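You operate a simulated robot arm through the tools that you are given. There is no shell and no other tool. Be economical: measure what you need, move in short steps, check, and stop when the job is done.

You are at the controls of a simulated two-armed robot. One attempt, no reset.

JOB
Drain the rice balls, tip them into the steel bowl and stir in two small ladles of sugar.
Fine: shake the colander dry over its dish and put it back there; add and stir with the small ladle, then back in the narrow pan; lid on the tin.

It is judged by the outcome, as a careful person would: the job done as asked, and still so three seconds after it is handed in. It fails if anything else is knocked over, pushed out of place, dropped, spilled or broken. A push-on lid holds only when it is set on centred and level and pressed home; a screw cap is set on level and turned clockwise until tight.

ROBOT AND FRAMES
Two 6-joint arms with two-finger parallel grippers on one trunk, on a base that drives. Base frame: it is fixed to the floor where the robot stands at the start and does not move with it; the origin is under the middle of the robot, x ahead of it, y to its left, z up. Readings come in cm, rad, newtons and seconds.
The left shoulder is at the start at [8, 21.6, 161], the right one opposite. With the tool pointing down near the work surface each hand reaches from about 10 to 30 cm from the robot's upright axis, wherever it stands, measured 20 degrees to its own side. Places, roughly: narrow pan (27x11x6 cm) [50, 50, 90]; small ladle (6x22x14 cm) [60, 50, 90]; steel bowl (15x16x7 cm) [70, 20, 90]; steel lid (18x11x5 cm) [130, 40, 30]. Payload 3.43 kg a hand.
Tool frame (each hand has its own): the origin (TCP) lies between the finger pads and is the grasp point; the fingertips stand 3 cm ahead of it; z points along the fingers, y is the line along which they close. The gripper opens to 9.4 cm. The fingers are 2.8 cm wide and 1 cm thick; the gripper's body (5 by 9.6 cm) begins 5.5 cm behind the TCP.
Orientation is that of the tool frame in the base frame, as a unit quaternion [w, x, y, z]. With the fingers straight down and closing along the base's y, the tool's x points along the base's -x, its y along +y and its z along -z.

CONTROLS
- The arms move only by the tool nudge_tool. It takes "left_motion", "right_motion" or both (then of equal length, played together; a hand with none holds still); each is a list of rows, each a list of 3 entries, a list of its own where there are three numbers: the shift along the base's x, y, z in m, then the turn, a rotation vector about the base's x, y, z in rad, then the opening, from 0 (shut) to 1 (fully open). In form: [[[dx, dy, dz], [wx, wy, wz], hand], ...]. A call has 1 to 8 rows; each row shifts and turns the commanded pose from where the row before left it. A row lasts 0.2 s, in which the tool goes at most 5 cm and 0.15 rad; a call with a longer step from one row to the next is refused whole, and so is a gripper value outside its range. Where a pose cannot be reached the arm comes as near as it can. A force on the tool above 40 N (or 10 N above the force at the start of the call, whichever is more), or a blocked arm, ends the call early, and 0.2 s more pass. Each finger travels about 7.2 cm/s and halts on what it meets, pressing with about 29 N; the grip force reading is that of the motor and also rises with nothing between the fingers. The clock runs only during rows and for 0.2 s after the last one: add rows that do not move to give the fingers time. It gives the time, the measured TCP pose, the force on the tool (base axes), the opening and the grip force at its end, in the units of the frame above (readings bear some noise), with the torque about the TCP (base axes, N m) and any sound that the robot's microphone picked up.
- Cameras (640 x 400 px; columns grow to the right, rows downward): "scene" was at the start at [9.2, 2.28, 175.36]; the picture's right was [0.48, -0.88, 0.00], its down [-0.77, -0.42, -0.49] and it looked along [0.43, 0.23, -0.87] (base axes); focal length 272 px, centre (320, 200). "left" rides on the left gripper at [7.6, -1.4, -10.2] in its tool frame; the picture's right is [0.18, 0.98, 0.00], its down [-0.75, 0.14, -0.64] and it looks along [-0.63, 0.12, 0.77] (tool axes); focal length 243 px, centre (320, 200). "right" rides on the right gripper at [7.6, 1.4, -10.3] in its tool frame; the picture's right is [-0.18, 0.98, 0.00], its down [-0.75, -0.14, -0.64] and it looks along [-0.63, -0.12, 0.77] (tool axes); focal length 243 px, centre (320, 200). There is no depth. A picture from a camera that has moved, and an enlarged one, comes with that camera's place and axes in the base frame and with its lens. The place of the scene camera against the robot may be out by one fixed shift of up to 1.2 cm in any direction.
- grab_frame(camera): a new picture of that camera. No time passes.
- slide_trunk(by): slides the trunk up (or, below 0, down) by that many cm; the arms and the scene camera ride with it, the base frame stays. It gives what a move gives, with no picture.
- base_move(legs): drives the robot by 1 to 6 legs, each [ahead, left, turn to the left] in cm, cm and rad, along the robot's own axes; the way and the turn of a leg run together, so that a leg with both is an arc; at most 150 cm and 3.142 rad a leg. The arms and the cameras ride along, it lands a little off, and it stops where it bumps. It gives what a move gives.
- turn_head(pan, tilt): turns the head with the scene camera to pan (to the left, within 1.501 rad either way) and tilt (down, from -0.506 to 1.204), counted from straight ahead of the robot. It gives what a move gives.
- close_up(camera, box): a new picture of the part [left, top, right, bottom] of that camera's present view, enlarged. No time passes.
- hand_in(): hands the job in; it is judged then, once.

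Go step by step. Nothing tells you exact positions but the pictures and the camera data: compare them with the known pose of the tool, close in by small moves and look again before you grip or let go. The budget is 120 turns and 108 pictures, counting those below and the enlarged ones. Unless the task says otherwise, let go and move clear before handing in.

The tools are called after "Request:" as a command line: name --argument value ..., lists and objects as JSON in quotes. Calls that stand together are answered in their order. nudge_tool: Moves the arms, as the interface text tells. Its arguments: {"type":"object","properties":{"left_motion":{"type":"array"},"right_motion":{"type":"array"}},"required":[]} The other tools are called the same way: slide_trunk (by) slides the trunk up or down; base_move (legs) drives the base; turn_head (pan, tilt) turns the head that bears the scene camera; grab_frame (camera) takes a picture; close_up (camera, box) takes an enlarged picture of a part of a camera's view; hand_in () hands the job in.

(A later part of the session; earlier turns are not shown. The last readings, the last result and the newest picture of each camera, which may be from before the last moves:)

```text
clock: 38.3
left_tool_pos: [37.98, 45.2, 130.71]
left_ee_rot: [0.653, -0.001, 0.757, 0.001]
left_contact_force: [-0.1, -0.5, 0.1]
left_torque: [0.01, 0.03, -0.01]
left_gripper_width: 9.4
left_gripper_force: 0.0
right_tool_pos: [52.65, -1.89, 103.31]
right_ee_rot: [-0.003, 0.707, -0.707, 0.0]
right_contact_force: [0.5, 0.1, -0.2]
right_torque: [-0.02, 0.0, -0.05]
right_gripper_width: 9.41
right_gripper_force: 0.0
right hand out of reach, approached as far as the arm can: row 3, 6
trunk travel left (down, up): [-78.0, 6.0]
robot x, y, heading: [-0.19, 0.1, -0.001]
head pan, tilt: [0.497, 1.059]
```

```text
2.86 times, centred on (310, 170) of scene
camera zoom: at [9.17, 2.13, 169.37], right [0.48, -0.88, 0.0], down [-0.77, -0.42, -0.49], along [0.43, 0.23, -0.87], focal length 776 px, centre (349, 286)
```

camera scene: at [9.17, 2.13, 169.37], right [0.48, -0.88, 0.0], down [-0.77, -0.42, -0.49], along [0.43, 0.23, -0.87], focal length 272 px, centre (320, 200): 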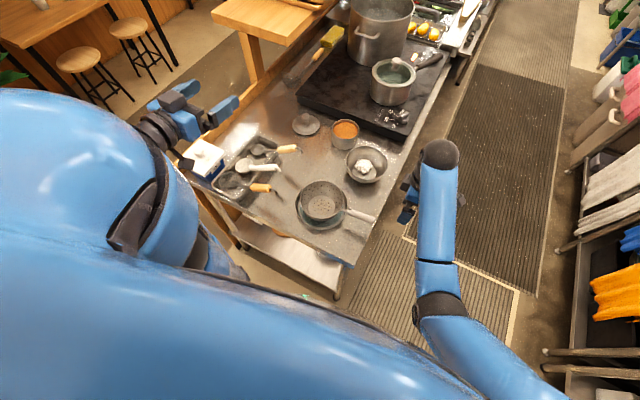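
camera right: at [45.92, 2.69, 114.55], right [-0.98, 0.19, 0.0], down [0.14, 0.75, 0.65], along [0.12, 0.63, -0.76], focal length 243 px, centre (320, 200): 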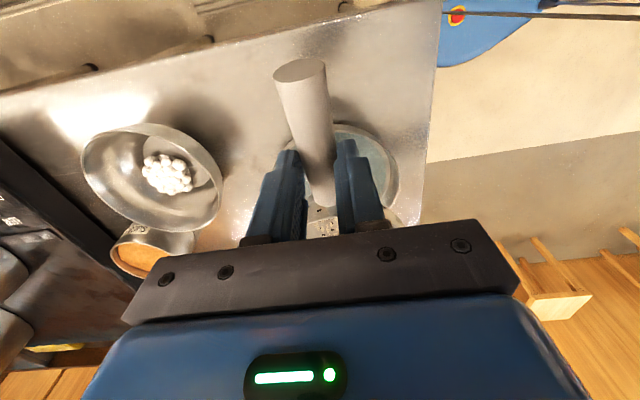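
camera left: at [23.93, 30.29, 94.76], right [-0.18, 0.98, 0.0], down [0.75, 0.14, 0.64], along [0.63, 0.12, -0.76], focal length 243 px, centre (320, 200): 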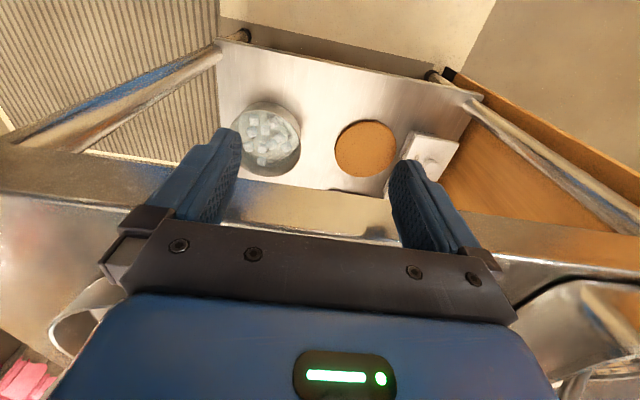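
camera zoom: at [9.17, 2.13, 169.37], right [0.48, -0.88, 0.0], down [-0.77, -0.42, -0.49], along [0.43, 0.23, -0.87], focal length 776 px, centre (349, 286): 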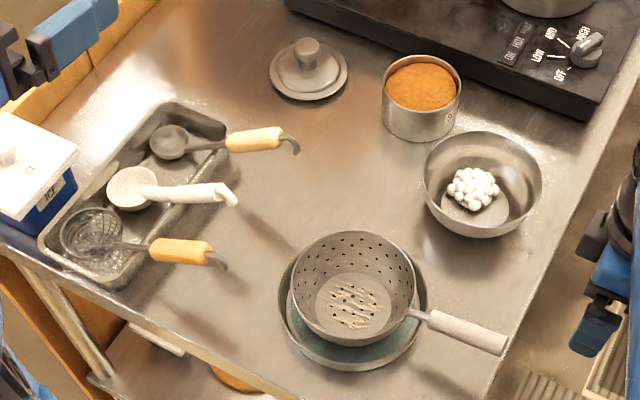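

The colander is back in its dish and the rice balls are in the bowl. Next is the small black ladle with the wooden handle; I'll bring the left hand down above it to look.

Request:
nudge_tool --left_motion '[[[0.01, -0.005, -0.02], [0, 0.14, 0], 1], [[0.01, -0.005, -0.02], [0, 0.14, 0], 1], [[0.01, -0.005, -0.02], [0, 0.14, 0], 1], [[0.015, -0.005, -0.02], [0, 0.14, 0], 1], [[0.015, -0.005, -0.02], [0, 0.14, 0], 1], [[0.015, 0, -0.02], [0, 0.14, 0], 1], [[0.015, 0, -0.02], [0, 0.14, 0], 1], [[0.015, 0, -0.02], [0, 0.14, 0], 1]]'

Request:
grab_frame --camera "left"

Request:
grab_frame --camera "scene"

```text
clock: 40.1
left_tool_pos: [50.77, 43.44, 110.25]
left_ee_rot: [0.15, 0.0, 0.989, 0.001]
left_contact_force: [0.7, -0.6, -0.7]
left_torque: [0.0, -0.01, -0.02]
left_gripper_width: 9.39
left_gripper_force: 0.1
left hand out of reach, approached as far as the arm can: row 6, 7, 8
right_tool_pos: [52.73, -1.73, 103.09]
right_ee_rot: [0.003, -0.707, 0.708, 0.001]
right_contact_force: [0.0, -0.1, -0.3]
right_torque: [-0.01, 0.01, 0.03]
right_gripper_width: 9.4
right_gripper_force: 0.0
trunk travel left (down, up): [-78.0, 6.0]
robot x, y, heading: [0.01, 0.04, -0.005]
head pan, tilt: [0.497, 1.059]
```

```text
78 pictures are left
camera left: at [40.28, 41.99, 117.82], right [-0.18, 0.98, -0.05], down [0.53, 0.14, 0.84], along [0.83, 0.12, -0.54], focal length 243 px, centre (320, 200)
```

left: 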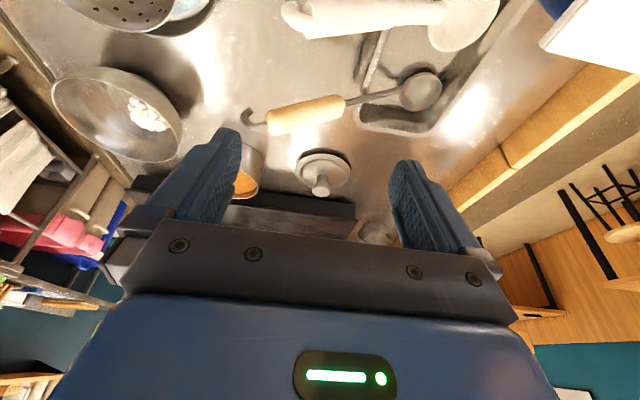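

```text
77 pictures are left
camera scene: at [9.45, 2.33, 169.34], right [0.48, -0.88, 0.0], down [-0.77, -0.42, -0.49], along [0.43, 0.23, -0.87], focal length 272 px, centre (320, 200)
```

scene: 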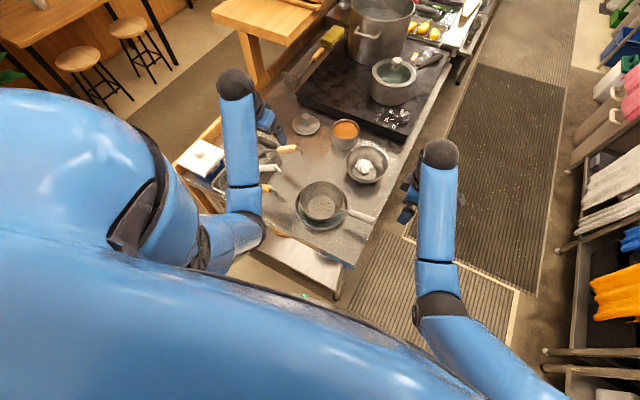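

The handle's wooden part is centred at about (58.7, 42.2, 94.6), running along y and rising 25° toward the hook. I'll turn the left hand to close across it.

Request:
nudge_tool --left_motion '[[[0.03, -0.005, -0.02], [0, 0.15, 0], 1], [[0.03, -0.005, -0.015], [0, 0.15, 0], 1], [[0.019, -0.002, -0.005], [0, 0, 0.14], 0.7], [[0, 0, 0], [0, 0, 0.14], 0.7], [[0, 0, 0], [0, 0, 0.14], 0.7], [[0, 0, 0], [0, 0, 0.14], 0.7], [[0, 0, 0], [0, 0, 0.14], 0.7], [[0, 0, 0], [0, 0, 0.14], 0.7]]'

Request:
nudge_tool --left_motion '[[[0, 0, 0], [0, 0, 0.15], 0.7], [[0, 0, 0], [0, 0, 0.15], 0.7], [[0, 0, 0], [0, 0, 0.15], 0.7], [[0, 0, 0], [0, 0, 0.15], 0.7], [[0, 0, 0], [0, 0, 0.13], 0.7], [[0, 0, 0], [0, 0, 0], 0.7]]'

Request:
grab_frame --camera "left"

```text
clock: 41.9
left_tool_pos: [58.67, 42.2, 105.85]
left_ee_rot: [0.001, -0.409, 0.913, 0.001]
left_contact_force: [-0.3, 0.5, -0.7]
left_torque: [0.01, 0.03, -0.01]
left_gripper_width: 6.58
left_gripper_force: 0.1
left hand out of reach, approached as far as the arm can: row 1
right_tool_pos: [52.55, -1.82, 103.21]
right_ee_rot: [0.003, -0.706, 0.708, 0.0]
right_contact_force: [0.0, -0.7, -0.2]
right_torque: [-0.02, 0.01, 0.03]
right_gripper_width: 9.4
right_gripper_force: 0.2
trunk travel left (down, up): [-78.0, 6.0]
robot x, y, heading: [0.35, -0.19, 0.004]
head pan, tilt: [0.497, 1.059]
```

```text
clock: 43.3
left_tool_pos: [58.69, 42.25, 105.82]
left_ee_rot: [0.0, 0.708, -0.707, -0.002]
left_contact_force: [0.4, -0.1, 0.2]
left_torque: [0.02, -0.02, 0.02]
left_gripper_width: 6.61
left_gripper_force: 0.0
right_tool_pos: [52.64, -1.71, 103.19]
right_ee_rot: [0.004, -0.707, 0.708, 0.0]
right_contact_force: [0.0, 0.1, 0.6]
right_torque: [0.01, 0.0, 0.03]
right_gripper_width: 9.41
right_gripper_force: 0.2
trunk travel left (down, up): [-78.0, 6.0]
robot x, y, heading: [-0.23, 0.23, -0.003]
head pan, tilt: [0.497, 1.059]
```

```text
76 pictures are left
camera left: at [60.08, 34.69, 116.14], right [-0.98, -0.19, 0.0], down [-0.14, 0.75, 0.65], along [-0.12, 0.63, -0.76], focal length 243 px, centre (320, 200)
```

left: 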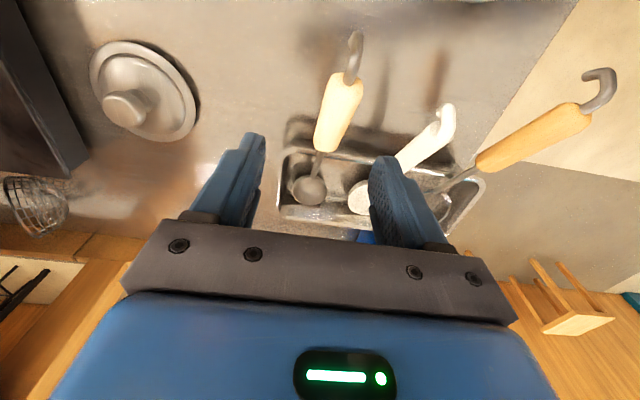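

The handle lies at x≈57.1, so I'll shift and descend.

Request:
nudge_tool --left_motion '[[[-0.015, 0, -0.01], [0, 0, 0], 0.7], [[0, 0, -0.03], [0, 0, 0], 0.7], [[0, 0, -0.03], [0, 0, 0], 0.7], [[0, 0, 0], [0, 0, 0], 0.7]]'

Request:
grab_frame --camera "left"

```text
clock: 44.3
left_tool_pos: [57.27, 42.33, 98.8]
left_ee_rot: [-0.001, 0.707, -0.707, -0.001]
left_contact_force: [-0.3, -0.6, 0.2]
left_torque: [0.03, -0.02, 0.0]
left_gripper_width: 6.59
left_gripper_force: 0.0
right_tool_pos: [52.67, -1.76, 103.22]
right_ee_rot: [0.004, -0.706, 0.708, 0.0]
right_contact_force: [-0.2, 0.4, -0.3]
right_torque: [-0.02, -0.03, 0.03]
right_gripper_width: 9.4
right_gripper_force: 0.1
trunk travel left (down, up): [-78.0, 6.0]
robot x, y, heading: [0.05, -0.09, -0.0]
head pan, tilt: [0.497, 1.059]
```

```text
75 pictures are left
camera left: at [58.61, 34.7, 109.06], right [-0.98, -0.18, 0.0], down [-0.14, 0.75, 0.65], along [-0.12, 0.63, -0.76], focal length 243 px, centre (320, 200)
```

left: 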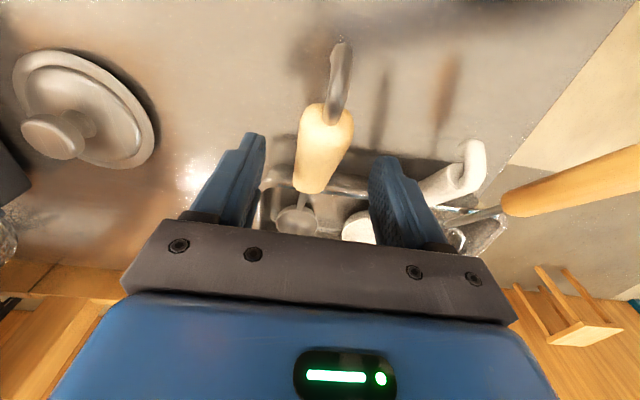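

The handle is centred between the fingers at z≈95.7. I'll lower to it and close.

Request:
nudge_tool --left_motion '[[[-0.002, -0.002, -0.02], [0, 0, 0], 0.7], [[0, 0, -0.016], [0, 0, 0], 0.7], [[0, 0, 0], [0, 0, 0], 0.4], [[0, 0, 0], [0, 0, 0], 0.1], [[0, 0, 0], [0, 0, 0], 0], [[0, 0, 0], [0, 0, 0], 0]]'

Request:
grab_frame --camera "left"

```text
clock: 45.7
left_tool_pos: [56.85, 42.02, 95.17]
left_ee_rot: [0.0, -0.707, 0.707, 0.002]
left_contact_force: [0.0, 0.0, 0.5]
left_torque: [-0.07, -0.05, 0.02]
left_gripper_width: 2.98
left_gripper_force: 29.4
right_tool_pos: [52.66, -1.76, 103.22]
right_ee_rot: [0.004, -0.706, 0.708, 0.0]
right_contact_force: [0.6, -0.2, -0.3]
right_torque: [0.01, 0.01, -0.02]
right_gripper_width: 9.4
right_gripper_force: 0.0
trunk travel left (down, up): [-78.0, 6.0]
robot x, y, heading: [-0.09, -0.01, 0.002]
head pan, tilt: [0.497, 1.059]
```

```text
74 pictures are left
camera left: at [58.37, 34.47, 105.45], right [-0.98, -0.18, 0.0], down [-0.14, 0.75, 0.65], along [-0.12, 0.63, -0.76], focal length 243 px, centre (320, 200)
```

left: 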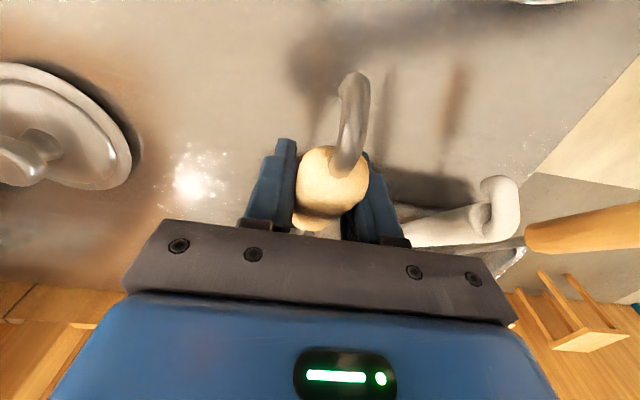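

The ladle is gripped. I'll lift it straight up out of the pan and look.

Request:
nudge_tool --left_motion '[[[0, 0, 0.01], [0, 0, 0], 0], [[0, 0, 0.02], [0, 0, 0], 0], [[0, 0, 0.03], [0, 0, 0], 0], [[0, 0, 0.03], [0, 0, 0], 0], [[0, 0, 0.03], [0, 0, 0], 0], [[0, 0, 0], [0, 0, 0], 0]]'

Request:
close_up --camera "scene" --box '[200, 60, 400, 220]'

Request:
grab_frame --camera "right"

```text
clock: 47.1
left_tool_pos: [57.48, 42.35, 106.53]
left_ee_rot: [0.0, -0.707, 0.707, 0.002]
left_contact_force: [0.2, 0.2, -0.3]
left_torque: [-0.02, 0.0, 0.0]
left_gripper_width: 2.97
left_gripper_force: 28.3
left hand out of reach, approached as far as the arm can: row 5
right_tool_pos: [52.72, -1.69, 103.17]
right_ee_rot: [0.004, -0.706, 0.708, 0.0]
right_contact_force: [0.4, -0.1, 0.4]
right_torque: [-0.03, 0.03, 0.01]
right_gripper_width: 9.4
right_gripper_force: 0.2
trunk travel left (down, up): [-78.0, 6.0]
robot x, y, heading: [0.21, -0.35, 0.001]
head pan, tilt: [0.497, 1.059]
```

```text
2.50 times, centred on (300, 140) of scene
camera zoom: at [9.27, 2.32, 169.35], right [0.48, -0.88, 0.0], down [-0.77, -0.42, -0.49], along [0.43, 0.23, -0.87], focal length 679 px, centre (370, 350)
```

zoom: 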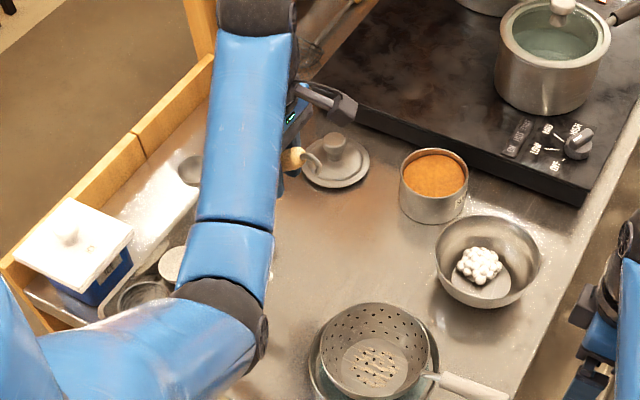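

```text
72 pictures are left
camera right: at [51.07, -9.46, 113.39], right [-0.98, 0.18, 0.0], down [0.14, 0.75, 0.65], along [0.12, 0.63, -0.76], focal length 243 px, centre (320, 200)
```

right: 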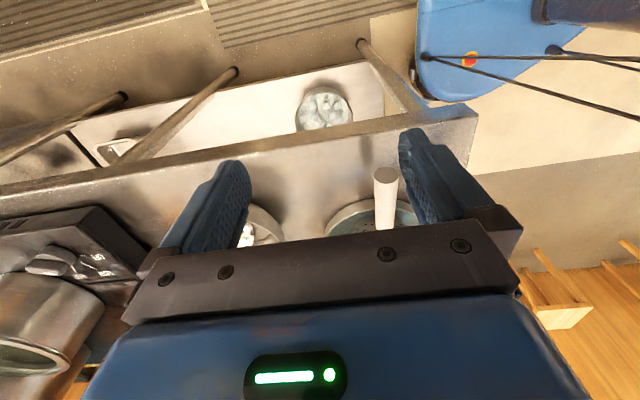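

The ladle is clear of the pan. I'll move the right arm outward out of the way, and swing the ladle toward the tin, which I take to be centred near (78, 28.5).

Request:
nudge_tool --right_motion '[[[0, -0.03, 0.0], [0, 0, 0], 1], [[0, -0.03, 0], [0, 0, 0], 1], [[0, -0.03, 0], [0, 0, 0], 1], [[0, -0.03, 0], [0, 0, 0], 1], [[0, -0.03, 0], [0, 0, 0], 1], [[0, -0.03, 0], [0, 0, 0], 1], [[0, -0.03, 0], [0, 0, 0], 1], [[0, -0.03, 0], [0, 0, 0], 1]]' --left_motion '[[[0.02, -0.02, 0.0], [0, 0, 0], 0], [[0.025, -0.03, 0.002], [0, 0, 0], 0], [[0.025, -0.035, 0.002], [0, 0, 0], 0], [[0.025, -0.035, 0], [0, 0, 0], 0], [[0.025, -0.035, 0], [0, 0, 0], 0], [[0.025, -0.035, 0], [0, 0, 0], 0], [[0.025, -0.035, 0], [0, 0, 0], 0], [[0.02, -0.035, 0], [0, 0, 0], 0]]'

Request:
close_up --camera "scene" --box '[240, 60, 440, 220]'

Request:
grab_frame --camera "left"

```text
clock: 48.9
left_tool_pos: [74.03, 16.12, 107.56]
left_ee_rot: [0.002, -0.707, 0.707, 0.002]
left_contact_force: [-0.6, -0.1, -0.8]
left_torque: [-0.01, 0.03, 0.03]
left_gripper_width: 2.96
left_gripper_force: 28.5
left hand out of reach, approached as far as the arm can: row 7, 8
right_tool_pos: [53.53, -25.77, 101.65]
right_ee_rot: [0.005, -0.707, 0.707, 0.0]
right_contact_force: [0.9, -0.5, 0.7]
right_torque: [0.04, -0.01, -0.01]
right_gripper_width: 9.42
right_gripper_force: 0.1
right hand out of reach, approached as far as the arm can: row 1, 2, 3, 5
trunk travel left (down, up): [-78.0, 6.0]
robot x, y, heading: [0.13, 0.29, 0.0]
head pan, tilt: [0.497, 1.059]
```

```text
2.50 times, centred on (340, 140) of scene
camera zoom: at [9.19, 1.95, 169.36], right [0.48, -0.88, 0.0], down [-0.77, -0.41, -0.49], along [0.43, 0.24, -0.87], focal length 679 px, centre (270, 350)
```

zoom: 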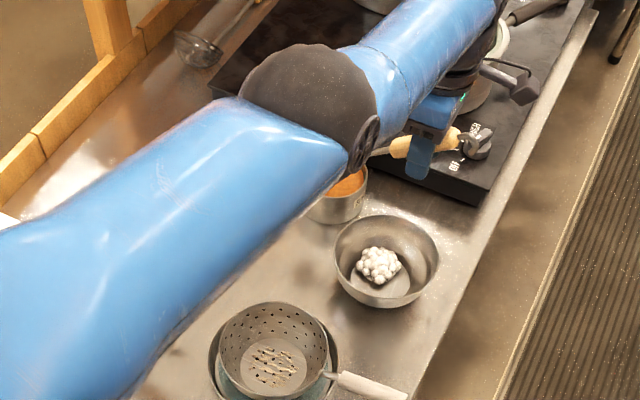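

```text
70 pictures are left
camera left: at [75.49, 8.55, 117.82], right [-0.98, -0.18, 0.0], down [-0.14, 0.75, 0.65], along [-0.12, 0.64, -0.76], focal length 243 px, centre (320, 200)
```

left: 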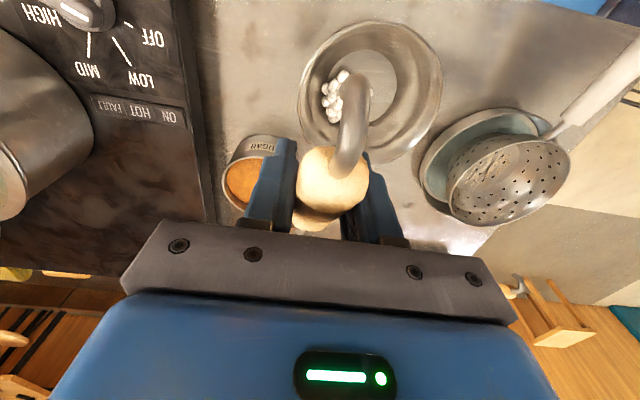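

The hand's reach runs out at x≈74 in this orientation, so I'll turn the ladle to point forward (+x). The hand then only needs to be near x≈65.

Request:
nudge_tool --left_motion '[[[-0.015, 0.015, 0.0], [0, 0, -0.14], 0], [[-0.015, 0.015, 0], [0, 0, -0.14], 0], [[-0.015, 0.015, 0], [0, 0, -0.14], 0], [[-0.015, 0.015, 0], [0, 0, -0.14], 0], [[-0.015, 0.015, 0], [0, 0, -0.14], 0], [[-0.015, 0.015, 0], [0, 0, -0.14], 0], [[-0.015, 0.015, 0], [0, 0, -0.14], 0], [[-0.015, 0.015, 0], [0, 0, -0.14], 0]]'

Request:
nudge_tool --left_motion '[[[0, 0, 0.0], [0, 0, -0.14], 0], [[0, 0, 0], [0, 0, -0.14], 0], [[0, 0, 0], [0, 0, -0.14], 0], [[0, 0, 0], [0, 0, 0], 0]]'

Request:
grab_frame --camera "scene"

Request:
grab_frame --camera "left"

```text
clock: 50.7
left_tool_pos: [62.22, 28.4, 107.53]
left_ee_rot: [0.002, -0.222, 0.975, 0.0]
left_contact_force: [-0.1, -0.2, -0.1]
left_torque: [0.0, 0.02, 0.0]
left_gripper_width: 2.94
left_gripper_force: 28.8
right_tool_pos: [53.57, -25.6, 101.62]
right_ee_rot: [0.003, -0.706, 0.708, -0.001]
right_contact_force: [-1.0, -0.5, 0.1]
right_torque: [0.0, -0.04, 0.02]
right_gripper_width: 9.39
right_gripper_force: 0.1
trunk travel left (down, up): [-78.0, 6.0]
robot x, y, heading: [0.14, 0.16, 0.005]
head pan, tilt: [0.497, 1.059]
```

```text
clock: 51.7
left_tool_pos: [62.43, 28.46, 107.52]
left_ee_rot: [0.003, -0.014, 1.0, 0.001]
left_contact_force: [-0.3, -0.4, -0.3]
left_torque: [0.02, 0.0, 0.02]
left_gripper_width: 2.95
left_gripper_force: 29.1
right_tool_pos: [53.61, -25.6, 101.73]
right_ee_rot: [0.004, -0.707, 0.708, -0.002]
right_contact_force: [0.4, -0.6, 0.4]
right_torque: [0.02, 0.04, 0.0]
right_gripper_width: 9.4
right_gripper_force: 0.0
trunk travel left (down, up): [-78.0, 6.0]
robot x, y, heading: [-0.06, -0.04, -0.002]
head pan, tilt: [0.497, 1.059]
```

```text
69 pictures are left
camera scene: at [9.25, 2.26, 169.36], right [0.48, -0.88, 0.0], down [-0.77, -0.42, -0.49], along [0.43, 0.23, -0.87], focal length 272 px, centre (320, 200)
```

scene: 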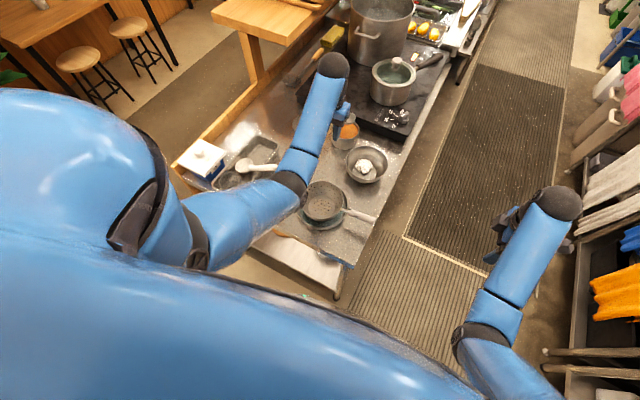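

```text
68 pictures are left
camera left: at [54.62, 26.85, 117.75], right [-0.21, 0.98, 0.0], down [0.75, 0.16, 0.65], along [0.63, 0.14, -0.76], focal length 243 px, centre (320, 200)
```

left: 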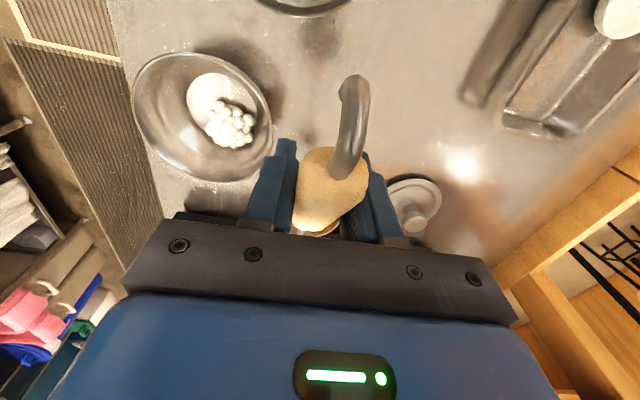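

Let me enlarge the region around the tin.

Request:
close_up --camera "scene" --box '[300, 80, 420, 200]'

```text
3.33 times, centred on (360, 140) of scene
camera zoom: at [9.25, 2.26, 169.36], right [0.48, -0.88, 0.0], down [-0.77, -0.42, -0.49], along [0.43, 0.23, -0.87], focal length 905 px, centre (187, 400)
```

zoom: 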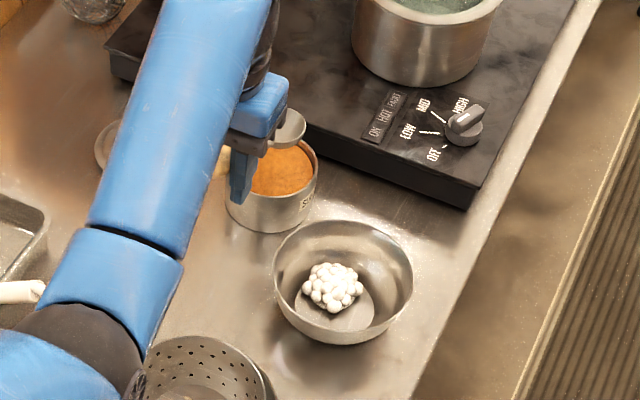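

The ladle's bowl hovers just over the sugar tin, about 1.3 cm too far to -y. I'll correct that and pitch the nose down so the shaft clears the tin rim.

Request:
nudge_tool --left_motion '[[[0.009, 0.0045, 0.002], [0, 0.117, 0], 0], [[0.009, 0.0045, 0.0], [0, 0.117, 0], 0], [[0.009, 0.0045, 0], [0, 0.117, 0], 0], [[0, 0, 0], [0, 0, 0], 0]]'

Request:
close_up --camera "scene" --box '[310, 90, 400, 170]'

```text
clock: 52.7
left_tool_pos: [65.64, 29.92, 107.14]
left_ee_rot: [-0.172, -0.015, 0.985, 0.003]
left_contact_force: [-0.4, -0.5, -1.3]
left_torque: [-0.01, 0.02, -0.04]
left_gripper_width: 2.95
left_gripper_force: 29.0
left hand out of reach, approached as far as the arm can: row 1
right_tool_pos: [53.5, -25.55, 101.65]
right_ee_rot: [0.004, -0.706, 0.708, -0.001]
right_contact_force: [0.9, -0.1, -0.4]
right_torque: [0.0, 0.0, 0.02]
right_gripper_width: 9.4
right_gripper_force: 0.2
trunk travel left (down, up): [-78.0, 6.0]
robot x, y, heading: [-0.03, -0.22, 0.002]
head pan, tilt: [0.497, 1.059]
```

```text
5.00 times, centred on (355, 130) of scene
camera zoom: at [9.19, 2.28, 169.36], right [0.48, -0.88, 0.0], down [-0.77, -0.42, -0.49], along [0.43, 0.23, -0.87], focal length 1357 px, centre (145, 550)
```

zoom: 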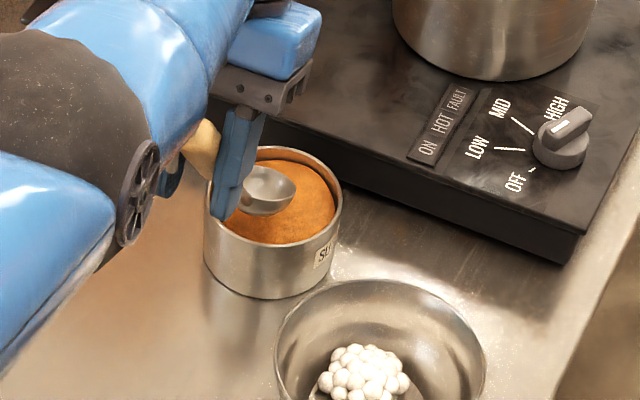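

The bowl is about 3 cm short of the tin's centre in x. I'll move over it and descend part way.

Request:
nudge_tool --left_motion '[[[0.015, 0.004, 0.0], [0, 0, 0], 0], [[0.013, 0.004, 0.0], [0, 0, 0], 0], [[0, 0, -0.012], [0, 0, 0], 0], [[0, 0, -0.012], [0, 0, 0], 0], [[0, 0, 0], [0, 0, 0], 0]]'

Request:
close_up --camera "scene" --box '[310, 90, 400, 170]'

```text
clock: 53.9
left_tool_pos: [65.8, 30.22, 105.25]
left_ee_rot: [-0.173, -0.015, 0.985, 0.003]
left_contact_force: [0.3, 0.4, 0.1]
left_torque: [0.01, 0.05, 0.0]
left_gripper_width: 2.97
left_gripper_force: 29.0
left hand out of reach, approached as far as the arm can: row 1, 2, 4
right_tool_pos: [53.61, -25.63, 101.54]
right_ee_rot: [0.003, -0.706, 0.708, -0.002]
right_contact_force: [0.1, -0.3, 0.7]
right_torque: [-0.03, 0.02, 0.0]
right_gripper_width: 9.43
right_gripper_force: 0.1
trunk travel left (down, up): [-78.0, 6.0]
robot x, y, heading: [-0.06, 0.05, 0.003]
head pan, tilt: [0.497, 1.059]
```

```text
5.00 times, centred on (355, 130) of scene
camera zoom: at [9.24, 2.28, 169.36], right [0.48, -0.88, 0.0], down [-0.77, -0.42, -0.49], along [0.43, 0.23, -0.87], focal length 1357 px, centre (145, 550)
```

zoom: 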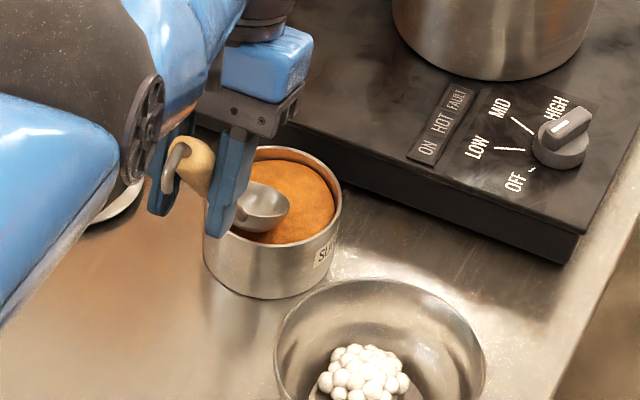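

Pitched like this, the arm is at its outer reach limit. I'll back off level, lower the trunk by 8 cm for more reach, and come in again.

Request:
nudge_tool --left_motion '[[[0, 0, 0.02], [0, 0, 0], 0], [[-0.01, 0, 0.015], [0, -0.117, 0], 0], [[-0.02, 0, 0.0], [0, -0.117, 0], 0], [[-0.02, 0, 0.0], [0, -0.117, 0], 0], [[-0.02, 0, 0], [0, 0, 0], 0], [[0, 0, 0], [0, 0, 0], 0]]'

Request:
close_up --camera "scene" --box '[280, 80, 420, 200]'

```text
clock: 55.3
left_tool_pos: [60.99, 30.53, 106.68]
left_ee_rot: [0.002, -0.016, 1.0, 0.001]
left_contact_force: [0.0, 0.5, -0.5]
left_torque: [-0.03, 0.03, 0.01]
left_gripper_width: 2.96
left_gripper_force: 28.8
left hand out of reach, approached as far as the arm can: row 2, 3, 5
right_tool_pos: [53.72, -25.58, 101.41]
right_ee_rot: [0.004, -0.706, 0.708, -0.001]
right_contact_force: [-0.1, 0.1, 0.9]
right_torque: [-0.01, 0.03, -0.04]
right_gripper_width: 9.43
right_gripper_force: 0.0
trunk travel left (down, up): [-78.0, 6.0]
robot x, y, heading: [-0.51, 0.19, -0.004]
head pan, tilt: [0.497, 1.059]
```

```text
3.33 times, centred on (350, 140) of scene
camera zoom: at [9.32, 2.28, 169.35], right [0.48, -0.88, 0.0], down [-0.77, -0.42, -0.49], along [0.43, 0.23, -0.87], focal length 905 px, centre (220, 400)
```

zoom: 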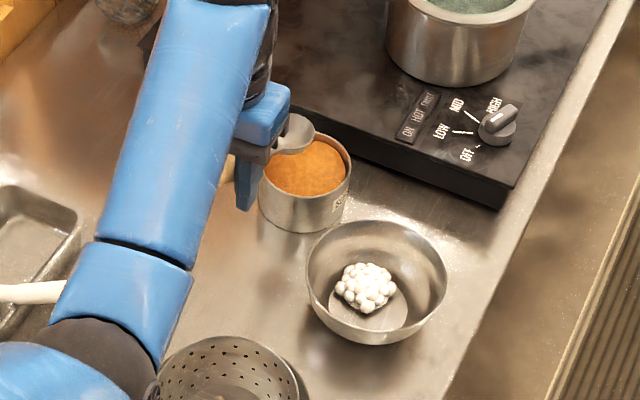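

I'll tip the empty ladle's nose up so it clears the tin while the trunk lowers.

Request:
nudge_tool --left_motion '[[[0, 0, 0.0], [0, -0.12, 0], 0], [[0, 0, 0], [0, -0.12, 0], 0], [[0, 0, 0.01], [0, -0.12, 0], 0], [[0, 0, 0.01], [0, 0, 0], 0]]'

Request:
slide_trunk --by -8

Request:
close_up --camera "scene" --box '[280, 60, 420, 180]'

```text
clock: 56.3
left_tool_pos: [60.93, 30.58, 108.8]
left_ee_rot: [0.182, -0.015, 0.983, -0.003]
left_contact_force: [-0.6, 0.2, -0.2]
left_torque: [0.01, 0.01, -0.03]
left_gripper_width: 2.98
left_gripper_force: 29.8
right_tool_pos: [53.58, -25.59, 101.53]
right_ee_rot: [0.003, -0.707, 0.708, -0.001]
right_contact_force: [0.0, 0.2, 0.0]
right_torque: [-0.02, -0.03, -0.03]
right_gripper_width: 9.45
right_gripper_force: 0.0
trunk travel left (down, up): [-78.0, 6.0]
robot x, y, heading: [0.01, 0.34, -0.003]
head pan, tilt: [0.497, 1.059]
```

```text
clock: 57.5
left_tool_pos: [60.83, 30.56, 100.75]
left_ee_rot: [0.182, -0.016, 0.983, -0.002]
left_contact_force: [0.6, -0.3, -0.1]
left_torque: [0.02, 0.03, 0.0]
left_gripper_width: 2.95
left_gripper_force: 29.4
right_tool_pos: [53.55, -25.57, 93.6]
right_ee_rot: [0.004, -0.706, 0.708, -0.002]
right_contact_force: [-0.1, 0.6, -0.4]
right_torque: [-0.02, -0.01, -0.04]
right_gripper_width: 9.43
right_gripper_force: 0.0
trunk travel left (down, up): [-70.0, 14.0]
robot x, y, heading: [0.25, 0.19, -0.001]
head pan, tilt: [0.497, 1.059]
```

```text
3.33 times, centred on (350, 120) of scene
camera zoom: at [9.22, 2.28, 161.36], right [0.48, -0.88, 0.0], down [-0.77, -0.42, -0.49], along [0.43, 0.23, -0.87], focal length 905 px, centre (220, 467)
```

zoom: 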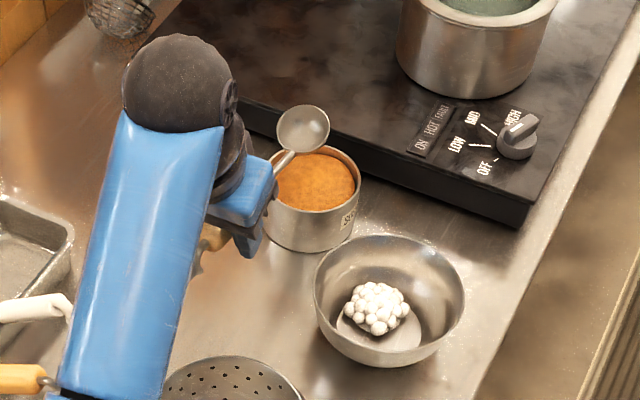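

The tin is centred near (78, 29.7). I'll rise while pitching nose-down and advance over it.

Request:
nudge_tool --left_motion '[[[0.005, -0.002, 0.015], [0, 0.12, 0], 0], [[0.01, -0.002, 0.015], [0, 0.12, 0], 0], [[0.01, -0.002, 0.015], [0, 0.12, 0], 0], [[0.012, -0.002, 0.01], [0, 0.12, 0], 0], [[0.012, 0, 0.005], [0, 0.12, 0], 0], [[0.012, 0, 0.003], [0, 0.12, 0], 0], [[0, 0, 0], [0, 0, 0], 0]]'

Request:
close_up --camera "scene" --box '[310, 70, 400, 150]'

```text
clock: 59.1
left_tool_pos: [66.99, 29.71, 105.04]
left_ee_rot: [-0.177, -0.015, 0.984, 0.003]
left_contact_force: [-0.5, -0.1, -1.2]
left_torque: [-0.01, 0.01, -0.02]
left_gripper_width: 2.96
left_gripper_force: 29.7
left hand out of reach, approached as far as the arm can: row 2, 3, 4, 6
right_tool_pos: [53.61, -25.63, 93.66]
right_ee_rot: [0.004, -0.707, 0.707, -0.002]
right_contact_force: [-0.4, 0.8, -0.7]
right_torque: [0.02, -0.03, 0.02]
right_gripper_width: 9.4
right_gripper_force: 0.0
trunk travel left (down, up): [-70.0, 14.0]
robot x, y, heading: [-0.09, -0.15, -0.002]
head pan, tilt: [0.497, 1.059]
```

```text
5.00 times, centred on (355, 110) of scene
camera zoom: at [9.18, 2.31, 161.36], right [0.48, -0.88, 0.0], down [-0.77, -0.42, -0.49], along [0.43, 0.23, -0.87], focal length 1357 px, centre (145, 650)
```

zoom: 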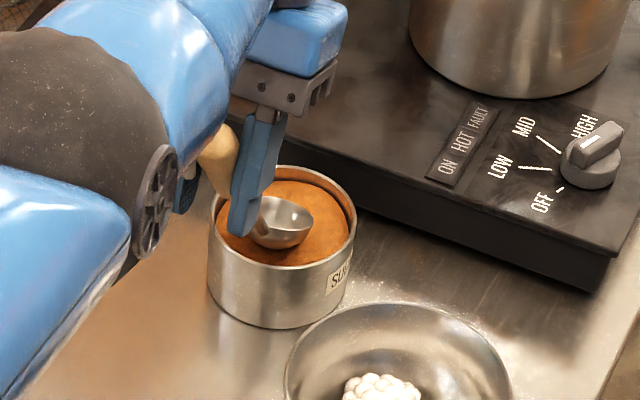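

The bowl needs about 2 cm more in x and 0.8 in y, then down into the sugar.

Request:
nudge_tool --left_motion '[[[0.012, 0.004, 0.0], [0, 0, 0], 0], [[0.01, 0.004, -0.005], [0, 0, 0], 0], [[0, 0, -0.01], [0, 0, 0], 0], [[0, 0, -0.01], [0, 0, 0], 0], [[0, 0, -0.01], [0, 0, 0], 0], [[0, 0, 0], [0, 0, 0], 0]]'

Request:
close_up --camera "scene" --box '[310, 70, 400, 150]'

```text
clock: 60.5
left_tool_pos: [66.89, 29.93, 102.33]
left_ee_rot: [-0.176, -0.016, 0.984, 0.003]
left_contact_force: [3.2, 0.1, 3.4]
left_torque: [0.03, -0.71, 0.0]
left_gripper_width: 2.97
left_gripper_force: 28.9
left hand out of reach, approached as far as the arm can: row 1, 2, 4, 5
right_tool_pos: [53.45, -25.67, 93.63]
right_ee_rot: [0.004, -0.707, 0.707, -0.001]
right_contact_force: [0.6, 0.1, 0.8]
right_torque: [0.02, -0.02, -0.04]
right_gripper_width: 9.4
right_gripper_force: 0.0
trunk travel left (down, up): [-70.0, 14.0]
robot x, y, heading: [0.16, 0.36, -0.002]
head pan, tilt: [0.497, 1.059]
```

```text
5.00 times, centred on (355, 110) of scene
camera zoom: at [9.25, 2.25, 161.37], right [0.48, -0.88, 0.0], down [-0.77, -0.42, -0.49], along [0.43, 0.23, -0.87], focal length 1357 px, centre (145, 650)
```

zoom: 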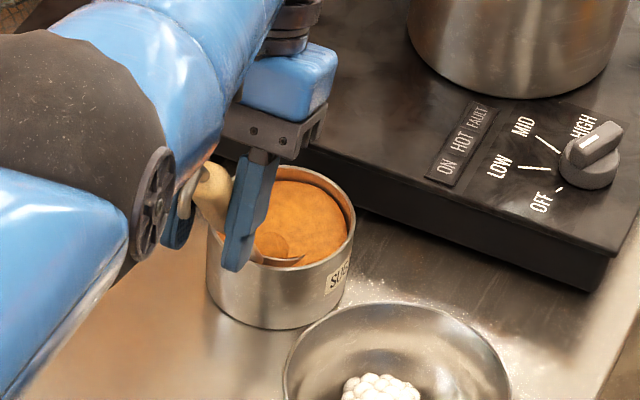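

The ladle has dug in and filled near the tin's near side. I'll level it while lifting out.

Request:
nudge_tool --left_motion '[[[-0.001, 0, 0.006], [0, -0.04, 0], 0], [[-0.006, 0, 0.004], [0, -0.08, 0], 0], [[-0.008, 0, 0.004], [0, -0.09, 0], 0], [[-0.008, 0, 0.006], [0, -0.09, 0], 0], [[-0.005, 0, 0.01], [0, -0.05, 0], 0], [[0, 0, 0.015], [0, 0, 0], 0], [[0, 0, 0.0], [0, 0, 0], 0]]'

Request:
close_up --camera "scene" --box '[310, 70, 400, 150]'

```text
clock: 62.1
left_tool_pos: [66.86, 30.35, 104.66]
left_ee_rot: [-0.003, -0.016, 1.0, 0.002]
left_contact_force: [-0.3, 0.3, -1.0]
left_torque: [-0.01, 0.04, 0.02]
left_gripper_width: 2.96
left_gripper_force: 28.6
left hand out of reach, approached as far as the arm can: row 2, 3, 4, 5, 6
right_tool_pos: [53.75, -25.63, 93.73]
right_ee_rot: [0.003, -0.706, 0.708, -0.001]
right_contact_force: [0.5, 0.1, -0.3]
right_torque: [0.02, 0.0, 0.02]
right_gripper_width: 9.41
right_gripper_force: 0.0
trunk travel left (down, up): [-70.0, 14.0]
robot x, y, heading: [-0.08, -0.33, 0.0]
head pan, tilt: [0.497, 1.059]
```

```text
5.00 times, centred on (355, 110) of scene
camera zoom: at [9.25, 2.29, 161.36], right [0.48, -0.88, 0.0], down [-0.77, -0.42, -0.49], along [0.43, 0.23, -0.87], focal length 1357 px, centre (145, 650)
```

zoom: 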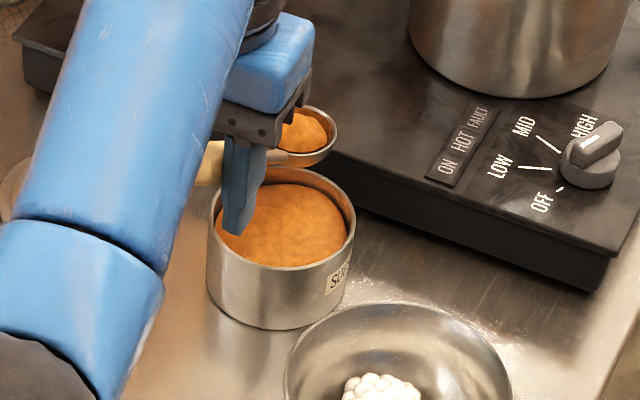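

A full, level ladle of sugar. I'll carry it level to the steel bowl, turning it back to point along +y so that I can tip it toward -x as with the colander.

Request:
nudge_tool --left_motion '[[[0, -0.015, 0.003], [0, 0, 0.08], 0], [[0, -0.025, 0.003], [0, 0, 0.12], 0], [[0.002, -0.035, 0], [0, 0, 0.14], 0], [[0.002, -0.035, 0], [0, 0, 0.14], 0], [[0.002, -0.035, 0], [0, 0, 0.14], 0], [[0.002, -0.035, 0], [0, 0, 0.14], 0], [[0.002, -0.035, 0], [0, 0, 0.14], 0], [[0.002, -0.03, 0], [0, 0, 0.14], 0]]'

Request:
nudge_tool --left_motion '[[[0.002, -0.025, 0], [0, 0, 0.14], 0], [[0, -0.015, 0], [0, 0, 0.14], 0], [[0, -0.008, 0], [0, 0, 0.14], 0], [[0, 0, 0], [0, 0, 0.08], 0], [[0, 0, 0], [0, 0, 0], 0]]'

Request:
close_up --camera "scene" --box '[300, 70, 460, 190]'

```text
clock: 63.9
left_tool_pos: [68.81, 5.71, 104.95]
left_ee_rot: [-0.002, -0.512, 0.859, -0.001]
left_contact_force: [-0.2, 0.7, -1.4]
left_torque: [-0.05, 0.0, -0.03]
left_gripper_width: 2.95
left_gripper_force: 29.3
left hand out of reach, approached as far as the arm can: row 1, 2
right_tool_pos: [53.53, -25.68, 93.65]
right_ee_rot: [0.004, -0.706, 0.708, 0.0]
right_contact_force: [-0.2, 0.2, -0.1]
right_torque: [0.01, 0.02, 0.01]
right_gripper_width: 9.4
right_gripper_force: 0.0
trunk travel left (down, up): [-70.0, 14.0]
robot x, y, heading: [-0.01, 0.11, 0.0]
head pan, tilt: [0.497, 1.059]
```

```text
clock: 65.1
left_tool_pos: [68.93, 0.9, 104.77]
left_ee_rot: [0.002, 0.708, -0.707, 0.001]
left_contact_force: [-0.2, -0.2, -1.3]
left_torque: [-0.04, 0.01, 0.03]
left_gripper_width: 2.98
left_gripper_force: 29.1
right_tool_pos: [53.54, -25.62, 93.63]
right_ee_rot: [0.004, -0.706, 0.708, -0.001]
right_contact_force: [0.6, -0.1, -0.7]
right_torque: [0.0, 0.02, -0.04]
right_gripper_width: 9.43
right_gripper_force: 0.1
trunk travel left (down, up): [-70.0, 14.0]
robot x, y, heading: [0.17, -0.26, 0.001]
head pan, tilt: [0.497, 1.059]
```

```text
3.33 times, centred on (380, 130) of scene
camera zoom: at [9.24, 2.24, 161.36], right [0.48, -0.88, 0.0], down [-0.77, -0.42, -0.49], along [0.43, 0.23, -0.87], focal length 905 px, centre (120, 433)
```

zoom: 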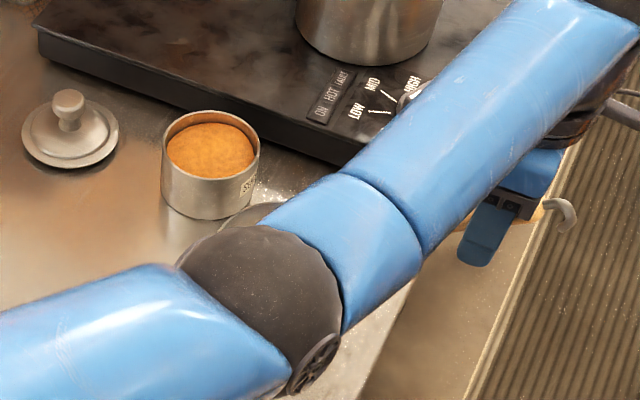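

The scene view is blocked by the arm, so I'll check with both hand cameras.

Request:
grab_frame --camera "left"

Request:
grab_frame --camera "right"

```text
58 pictures are left
camera left: at [70.39, -6.49, 115.18], right [-0.98, -0.18, 0.0], down [-0.14, 0.76, 0.64], along [-0.12, 0.63, -0.77], focal length 243 px, centre (320, 200)
```

left: 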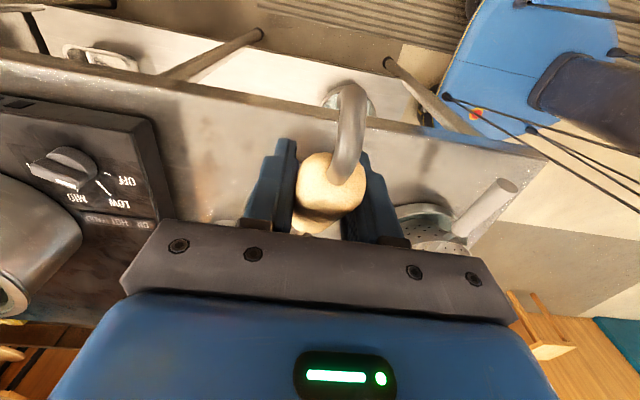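

```text
57 pictures are left
camera right: at [51.99, -33.39, 103.77], right [-0.98, 0.19, -0.01], down [0.14, 0.75, 0.65], along [0.12, 0.63, -0.76], focal length 243 px, centre (320, 200)
```

right: 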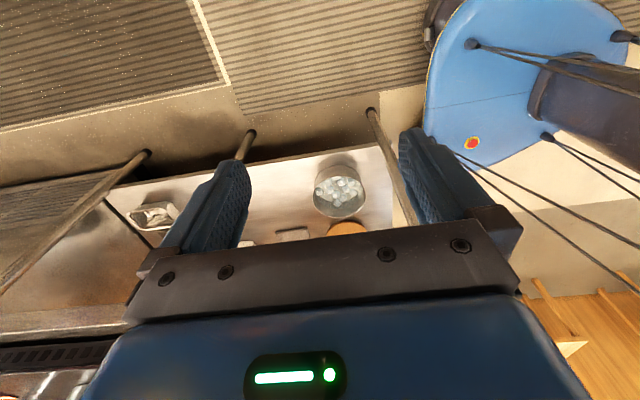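

By kinematics the ladle's bowl is at about (68.5, 15), over the steel bowl. I'll tip it toward -x, keeping the lip over the bowl's middle.

Request:
nudge_tool --left_motion '[[[-0.007, 0, 0], [0, -0.12, 0], 0], [[-0.008, 0, 0], [0, -0.14, 0], 0], [[-0.008, 0, 0], [0, -0.14, 0], 0], [[-0.008, 0, -0.002], [0, -0.14, 0], 0], [[-0.008, 0, -0.002], [0, -0.14, 0], 0], [[-0.006, 0, -0.002], [0, -0.14, 0], 0], [[-0.006, 0, -0.002], [0, -0.14, 0], 0], [[-0.005, 0, 0], [0, -0.14, 0], 0]]'

Request:
grab_frame --camera "scene"

```text
clock: 66.9
left_tool_pos: [63.21, 0.98, 103.97]
left_ee_rot: [0.367, -0.601, 0.604, -0.372]
left_contact_force: [-0.4, -0.3, -0.3]
left_torque: [-0.06, 0.0, 0.01]
left_gripper_width: 3.0
left_gripper_force: 29.1
right_tool_pos: [53.44, -25.56, 93.63]
right_ee_rot: [0.004, -0.706, 0.708, -0.001]
right_contact_force: [-0.1, 0.1, 0.9]
right_torque: [-0.01, 0.02, -0.04]
right_gripper_width: 9.36
right_gripper_force: 0.1
trunk travel left (down, up): [-70.0, 14.0]
robot x, y, heading: [-0.12, -0.09, 0.0]
head pan, tilt: [0.497, 1.059]
```

```text
56 pictures are left
camera scene: at [9.14, 2.31, 161.37], right [0.48, -0.88, 0.0], down [-0.77, -0.42, -0.49], along [0.43, 0.23, -0.87], focal length 272 px, centre (320, 200)
```

scene: 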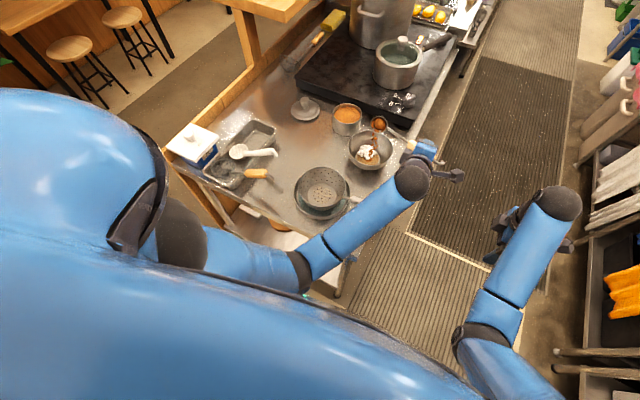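

The view is clear now and sugar has begun to land. Let me zoom in.

Request:
close_up --camera "scene" --box '[310, 90, 450, 220]'

```text
3.08 times, centred on (380, 155) of scene
camera zoom: at [9.14, 2.31, 161.37], right [0.48, -0.88, 0.0], down [-0.77, -0.42, -0.49], along [0.43, 0.23, -0.87], focal length 835 px, centre (135, 338)
```

zoom: 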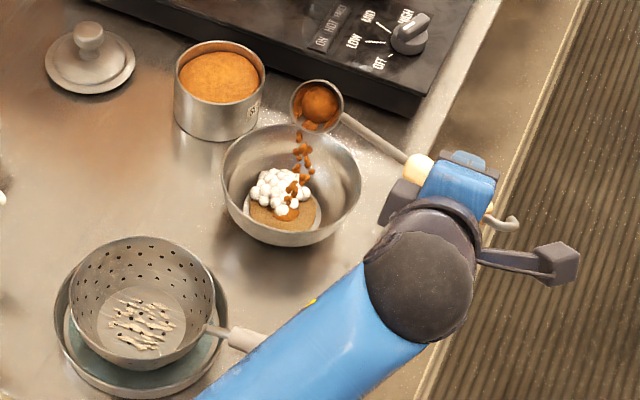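

The sugar streams into the bowl's centre. I'll tip a little further to empty it.

Request:
nudge_tool --left_motion '[[[-0.003, 0, 0], [0, -0.12, 0], 0], [[-0.003, 0, 0], [0, -0.12, 0], 0], [[-0.003, 0, 0], [0, -0.12, 0], 0], [[-0.003, 0, 0], [0, -0.12, 0], 0], [[0, 0, 0], [0, 0, 0], 0], [[0, 0, 0.005], [0, 0, 0], 0], [[0, 0, -0.005], [0, 0, 0], 0], [[0, 0, 0], [0, 0, 0], 0]]'

Request:
close_up --camera "scene" --box '[310, 90, 450, 220]'

```text
clock: 68.7
left_tool_pos: [62.17, 1.01, 103.94]
left_ee_rot: [-0.5, 0.496, -0.5, 0.504]
left_contact_force: [0.2, 0.4, -1.0]
left_torque: [-0.06, 0.02, -0.01]
left_gripper_width: 2.96
left_gripper_force: 29.3
right_tool_pos: [53.52, -25.58, 93.58]
right_ee_rot: [0.004, -0.707, 0.707, -0.001]
right_contact_force: [0.3, -0.5, -0.7]
right_torque: [-0.02, -0.02, 0.02]
right_gripper_width: 9.42
right_gripper_force: 0.1
trunk travel left (down, up): [-70.0, 14.0]
robot x, y, heading: [-0.33, 0.09, 0.003]
head pan, tilt: [0.497, 1.059]
```

```text
3.08 times, centred on (380, 155) of scene
camera zoom: at [9.22, 2.28, 161.36], right [0.48, -0.88, 0.0], down [-0.77, -0.42, -0.49], along [0.43, 0.23, -0.87], focal length 835 px, centre (135, 338)
```

zoom: 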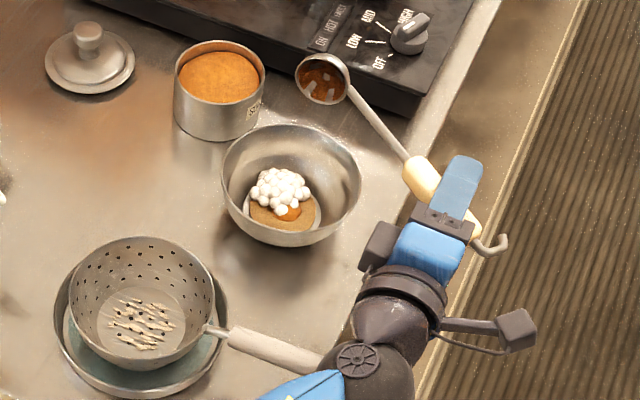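

The ladle is empty bar a film. I'll roll it back level for the second scoop.

Request:
nudge_tool --left_motion '[[[0.005, 0, 0.002], [0, 0.14, 0], 0], [[0.006, 0, 0.002], [0, 0.14, 0], 0], [[0.006, 0, 0], [0, 0.14, 0], 0], [[0.006, 0, 0], [0, 0.14, 0], 0], [[0.006, 0, 0], [0, 0.14, 0], 0], [[0.006, 0, 0], [0, 0.14, 0], 0], [[0.008, 0, 0], [0, 0.14, 0], 0], [[0.008, 0, 0], [0, 0.14, 0], 0]]'

Request:
nudge_tool --left_motion '[[[0.006, 0, 0], [0, 0.15, 0], 0], [[0.005, 0, 0], [0, 0.15, 0], 0], [[0.005, 0.02, 0], [0, 0.145, 0], 0], [[0, 0.04, 0], [0, 0, -0.14], 0], [[0, 0.04, 0], [0, 0, -0.14], 0], [[0, 0.04, 0], [0, 0, -0.14], 0], [[0, 0.04, 0], [0, 0, -0.14], 0], [[0, 0.04, 0], [0, 0, -0.14], 0]]'

Request:
nudge_tool --left_motion '[[[-0.003, 0.03, 0], [0, 0, -0.145], 0], [[-0.003, 0.02, 0], [0, 0, -0.145], 0], [[-0.003, 0.01, 0], [0, 0, -0.145], 0], [[-0.003, 0.01, 0], [0, 0, -0.145], 0], [[-0.003, 0, 0], [0, 0, -0.145], 0], [[0, 0, 0], [0, 0, -0.145], 0], [[0, 0, 0], [0, 0, 0], 0]]'

Request:
close_up --camera "scene" --box '[300, 60, 420, 180]'

```text
clock: 70.5
left_tool_pos: [67.33, 0.91, 104.26]
left_ee_rot: [0.157, -0.688, 0.689, -0.162]
left_contact_force: [-0.3, -0.8, -0.4]
left_torque: [-0.09, 0.03, 0.0]
left_gripper_width: 2.97
left_gripper_force: 29.5
right_tool_pos: [53.74, -25.59, 93.51]
right_ee_rot: [0.002, -0.706, 0.708, 0.0]
right_contact_force: [0.4, 0.6, -1.1]
right_torque: [-0.01, 0.01, 0.0]
right_gripper_width: 9.4
right_gripper_force: 0.1
trunk travel left (down, up): [-70.0, 14.0]
robot x, y, heading: [-0.01, -0.24, 0.001]
head pan, tilt: [0.497, 1.059]
```

```text
clock: 72.3
left_tool_pos: [68.82, 23.07, 104.39]
left_ee_rot: [0.0, -0.42, 0.907, -0.008]
left_contact_force: [-0.3, -0.6, -0.3]
left_torque: [-0.05, -0.02, 0.02]
left_gripper_width: 2.98
left_gripper_force: 29.4
right_tool_pos: [53.46, -25.54, 93.65]
right_ee_rot: [0.003, -0.706, 0.708, -0.002]
right_contact_force: [0.0, 0.3, -0.5]
right_torque: [0.0, 0.02, -0.02]
right_gripper_width: 9.39
right_gripper_force: 0.0
trunk travel left (down, up): [-70.0, 14.0]
robot x, y, heading: [-0.34, 0.14, 0.004]
head pan, tilt: [0.497, 1.059]
```

```text
clock: 73.9
left_tool_pos: [67.42, 30.06, 104.36]
left_ee_rot: [-0.004, 0.001, 1.0, -0.007]
left_contact_force: [-0.1, -0.4, -0.1]
left_torque: [-0.02, 0.01, -0.03]
left_gripper_width: 2.97
left_gripper_force: 28.4
right_tool_pos: [53.65, -25.6, 93.61]
right_ee_rot: [0.004, -0.707, 0.707, -0.001]
right_contact_force: [1.2, 0.4, -0.3]
right_torque: [0.01, -0.01, -0.01]
right_gripper_width: 9.39
right_gripper_force: 0.2
trunk travel left (down, up): [-70.0, 14.0]
robot x, y, heading: [-0.04, -0.13, -0.005]
head pan, tilt: [0.497, 1.059]
```

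```text
3.33 times, centred on (360, 120) of scene
camera zoom: at [9.24, 2.28, 161.36], right [0.48, -0.88, 0.0], down [-0.77, -0.42, -0.49], along [0.43, 0.23, -0.87], focal length 905 px, centre (187, 467)
```

zoom: 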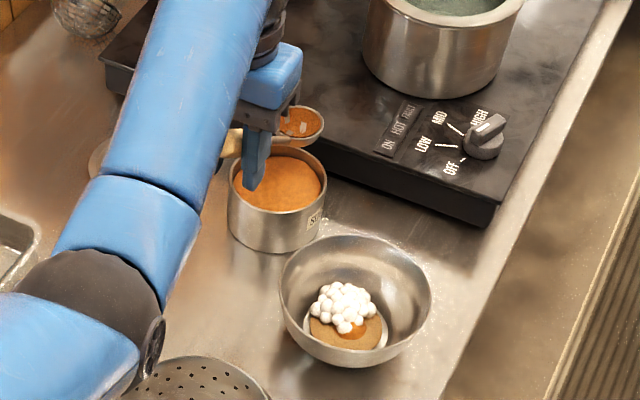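

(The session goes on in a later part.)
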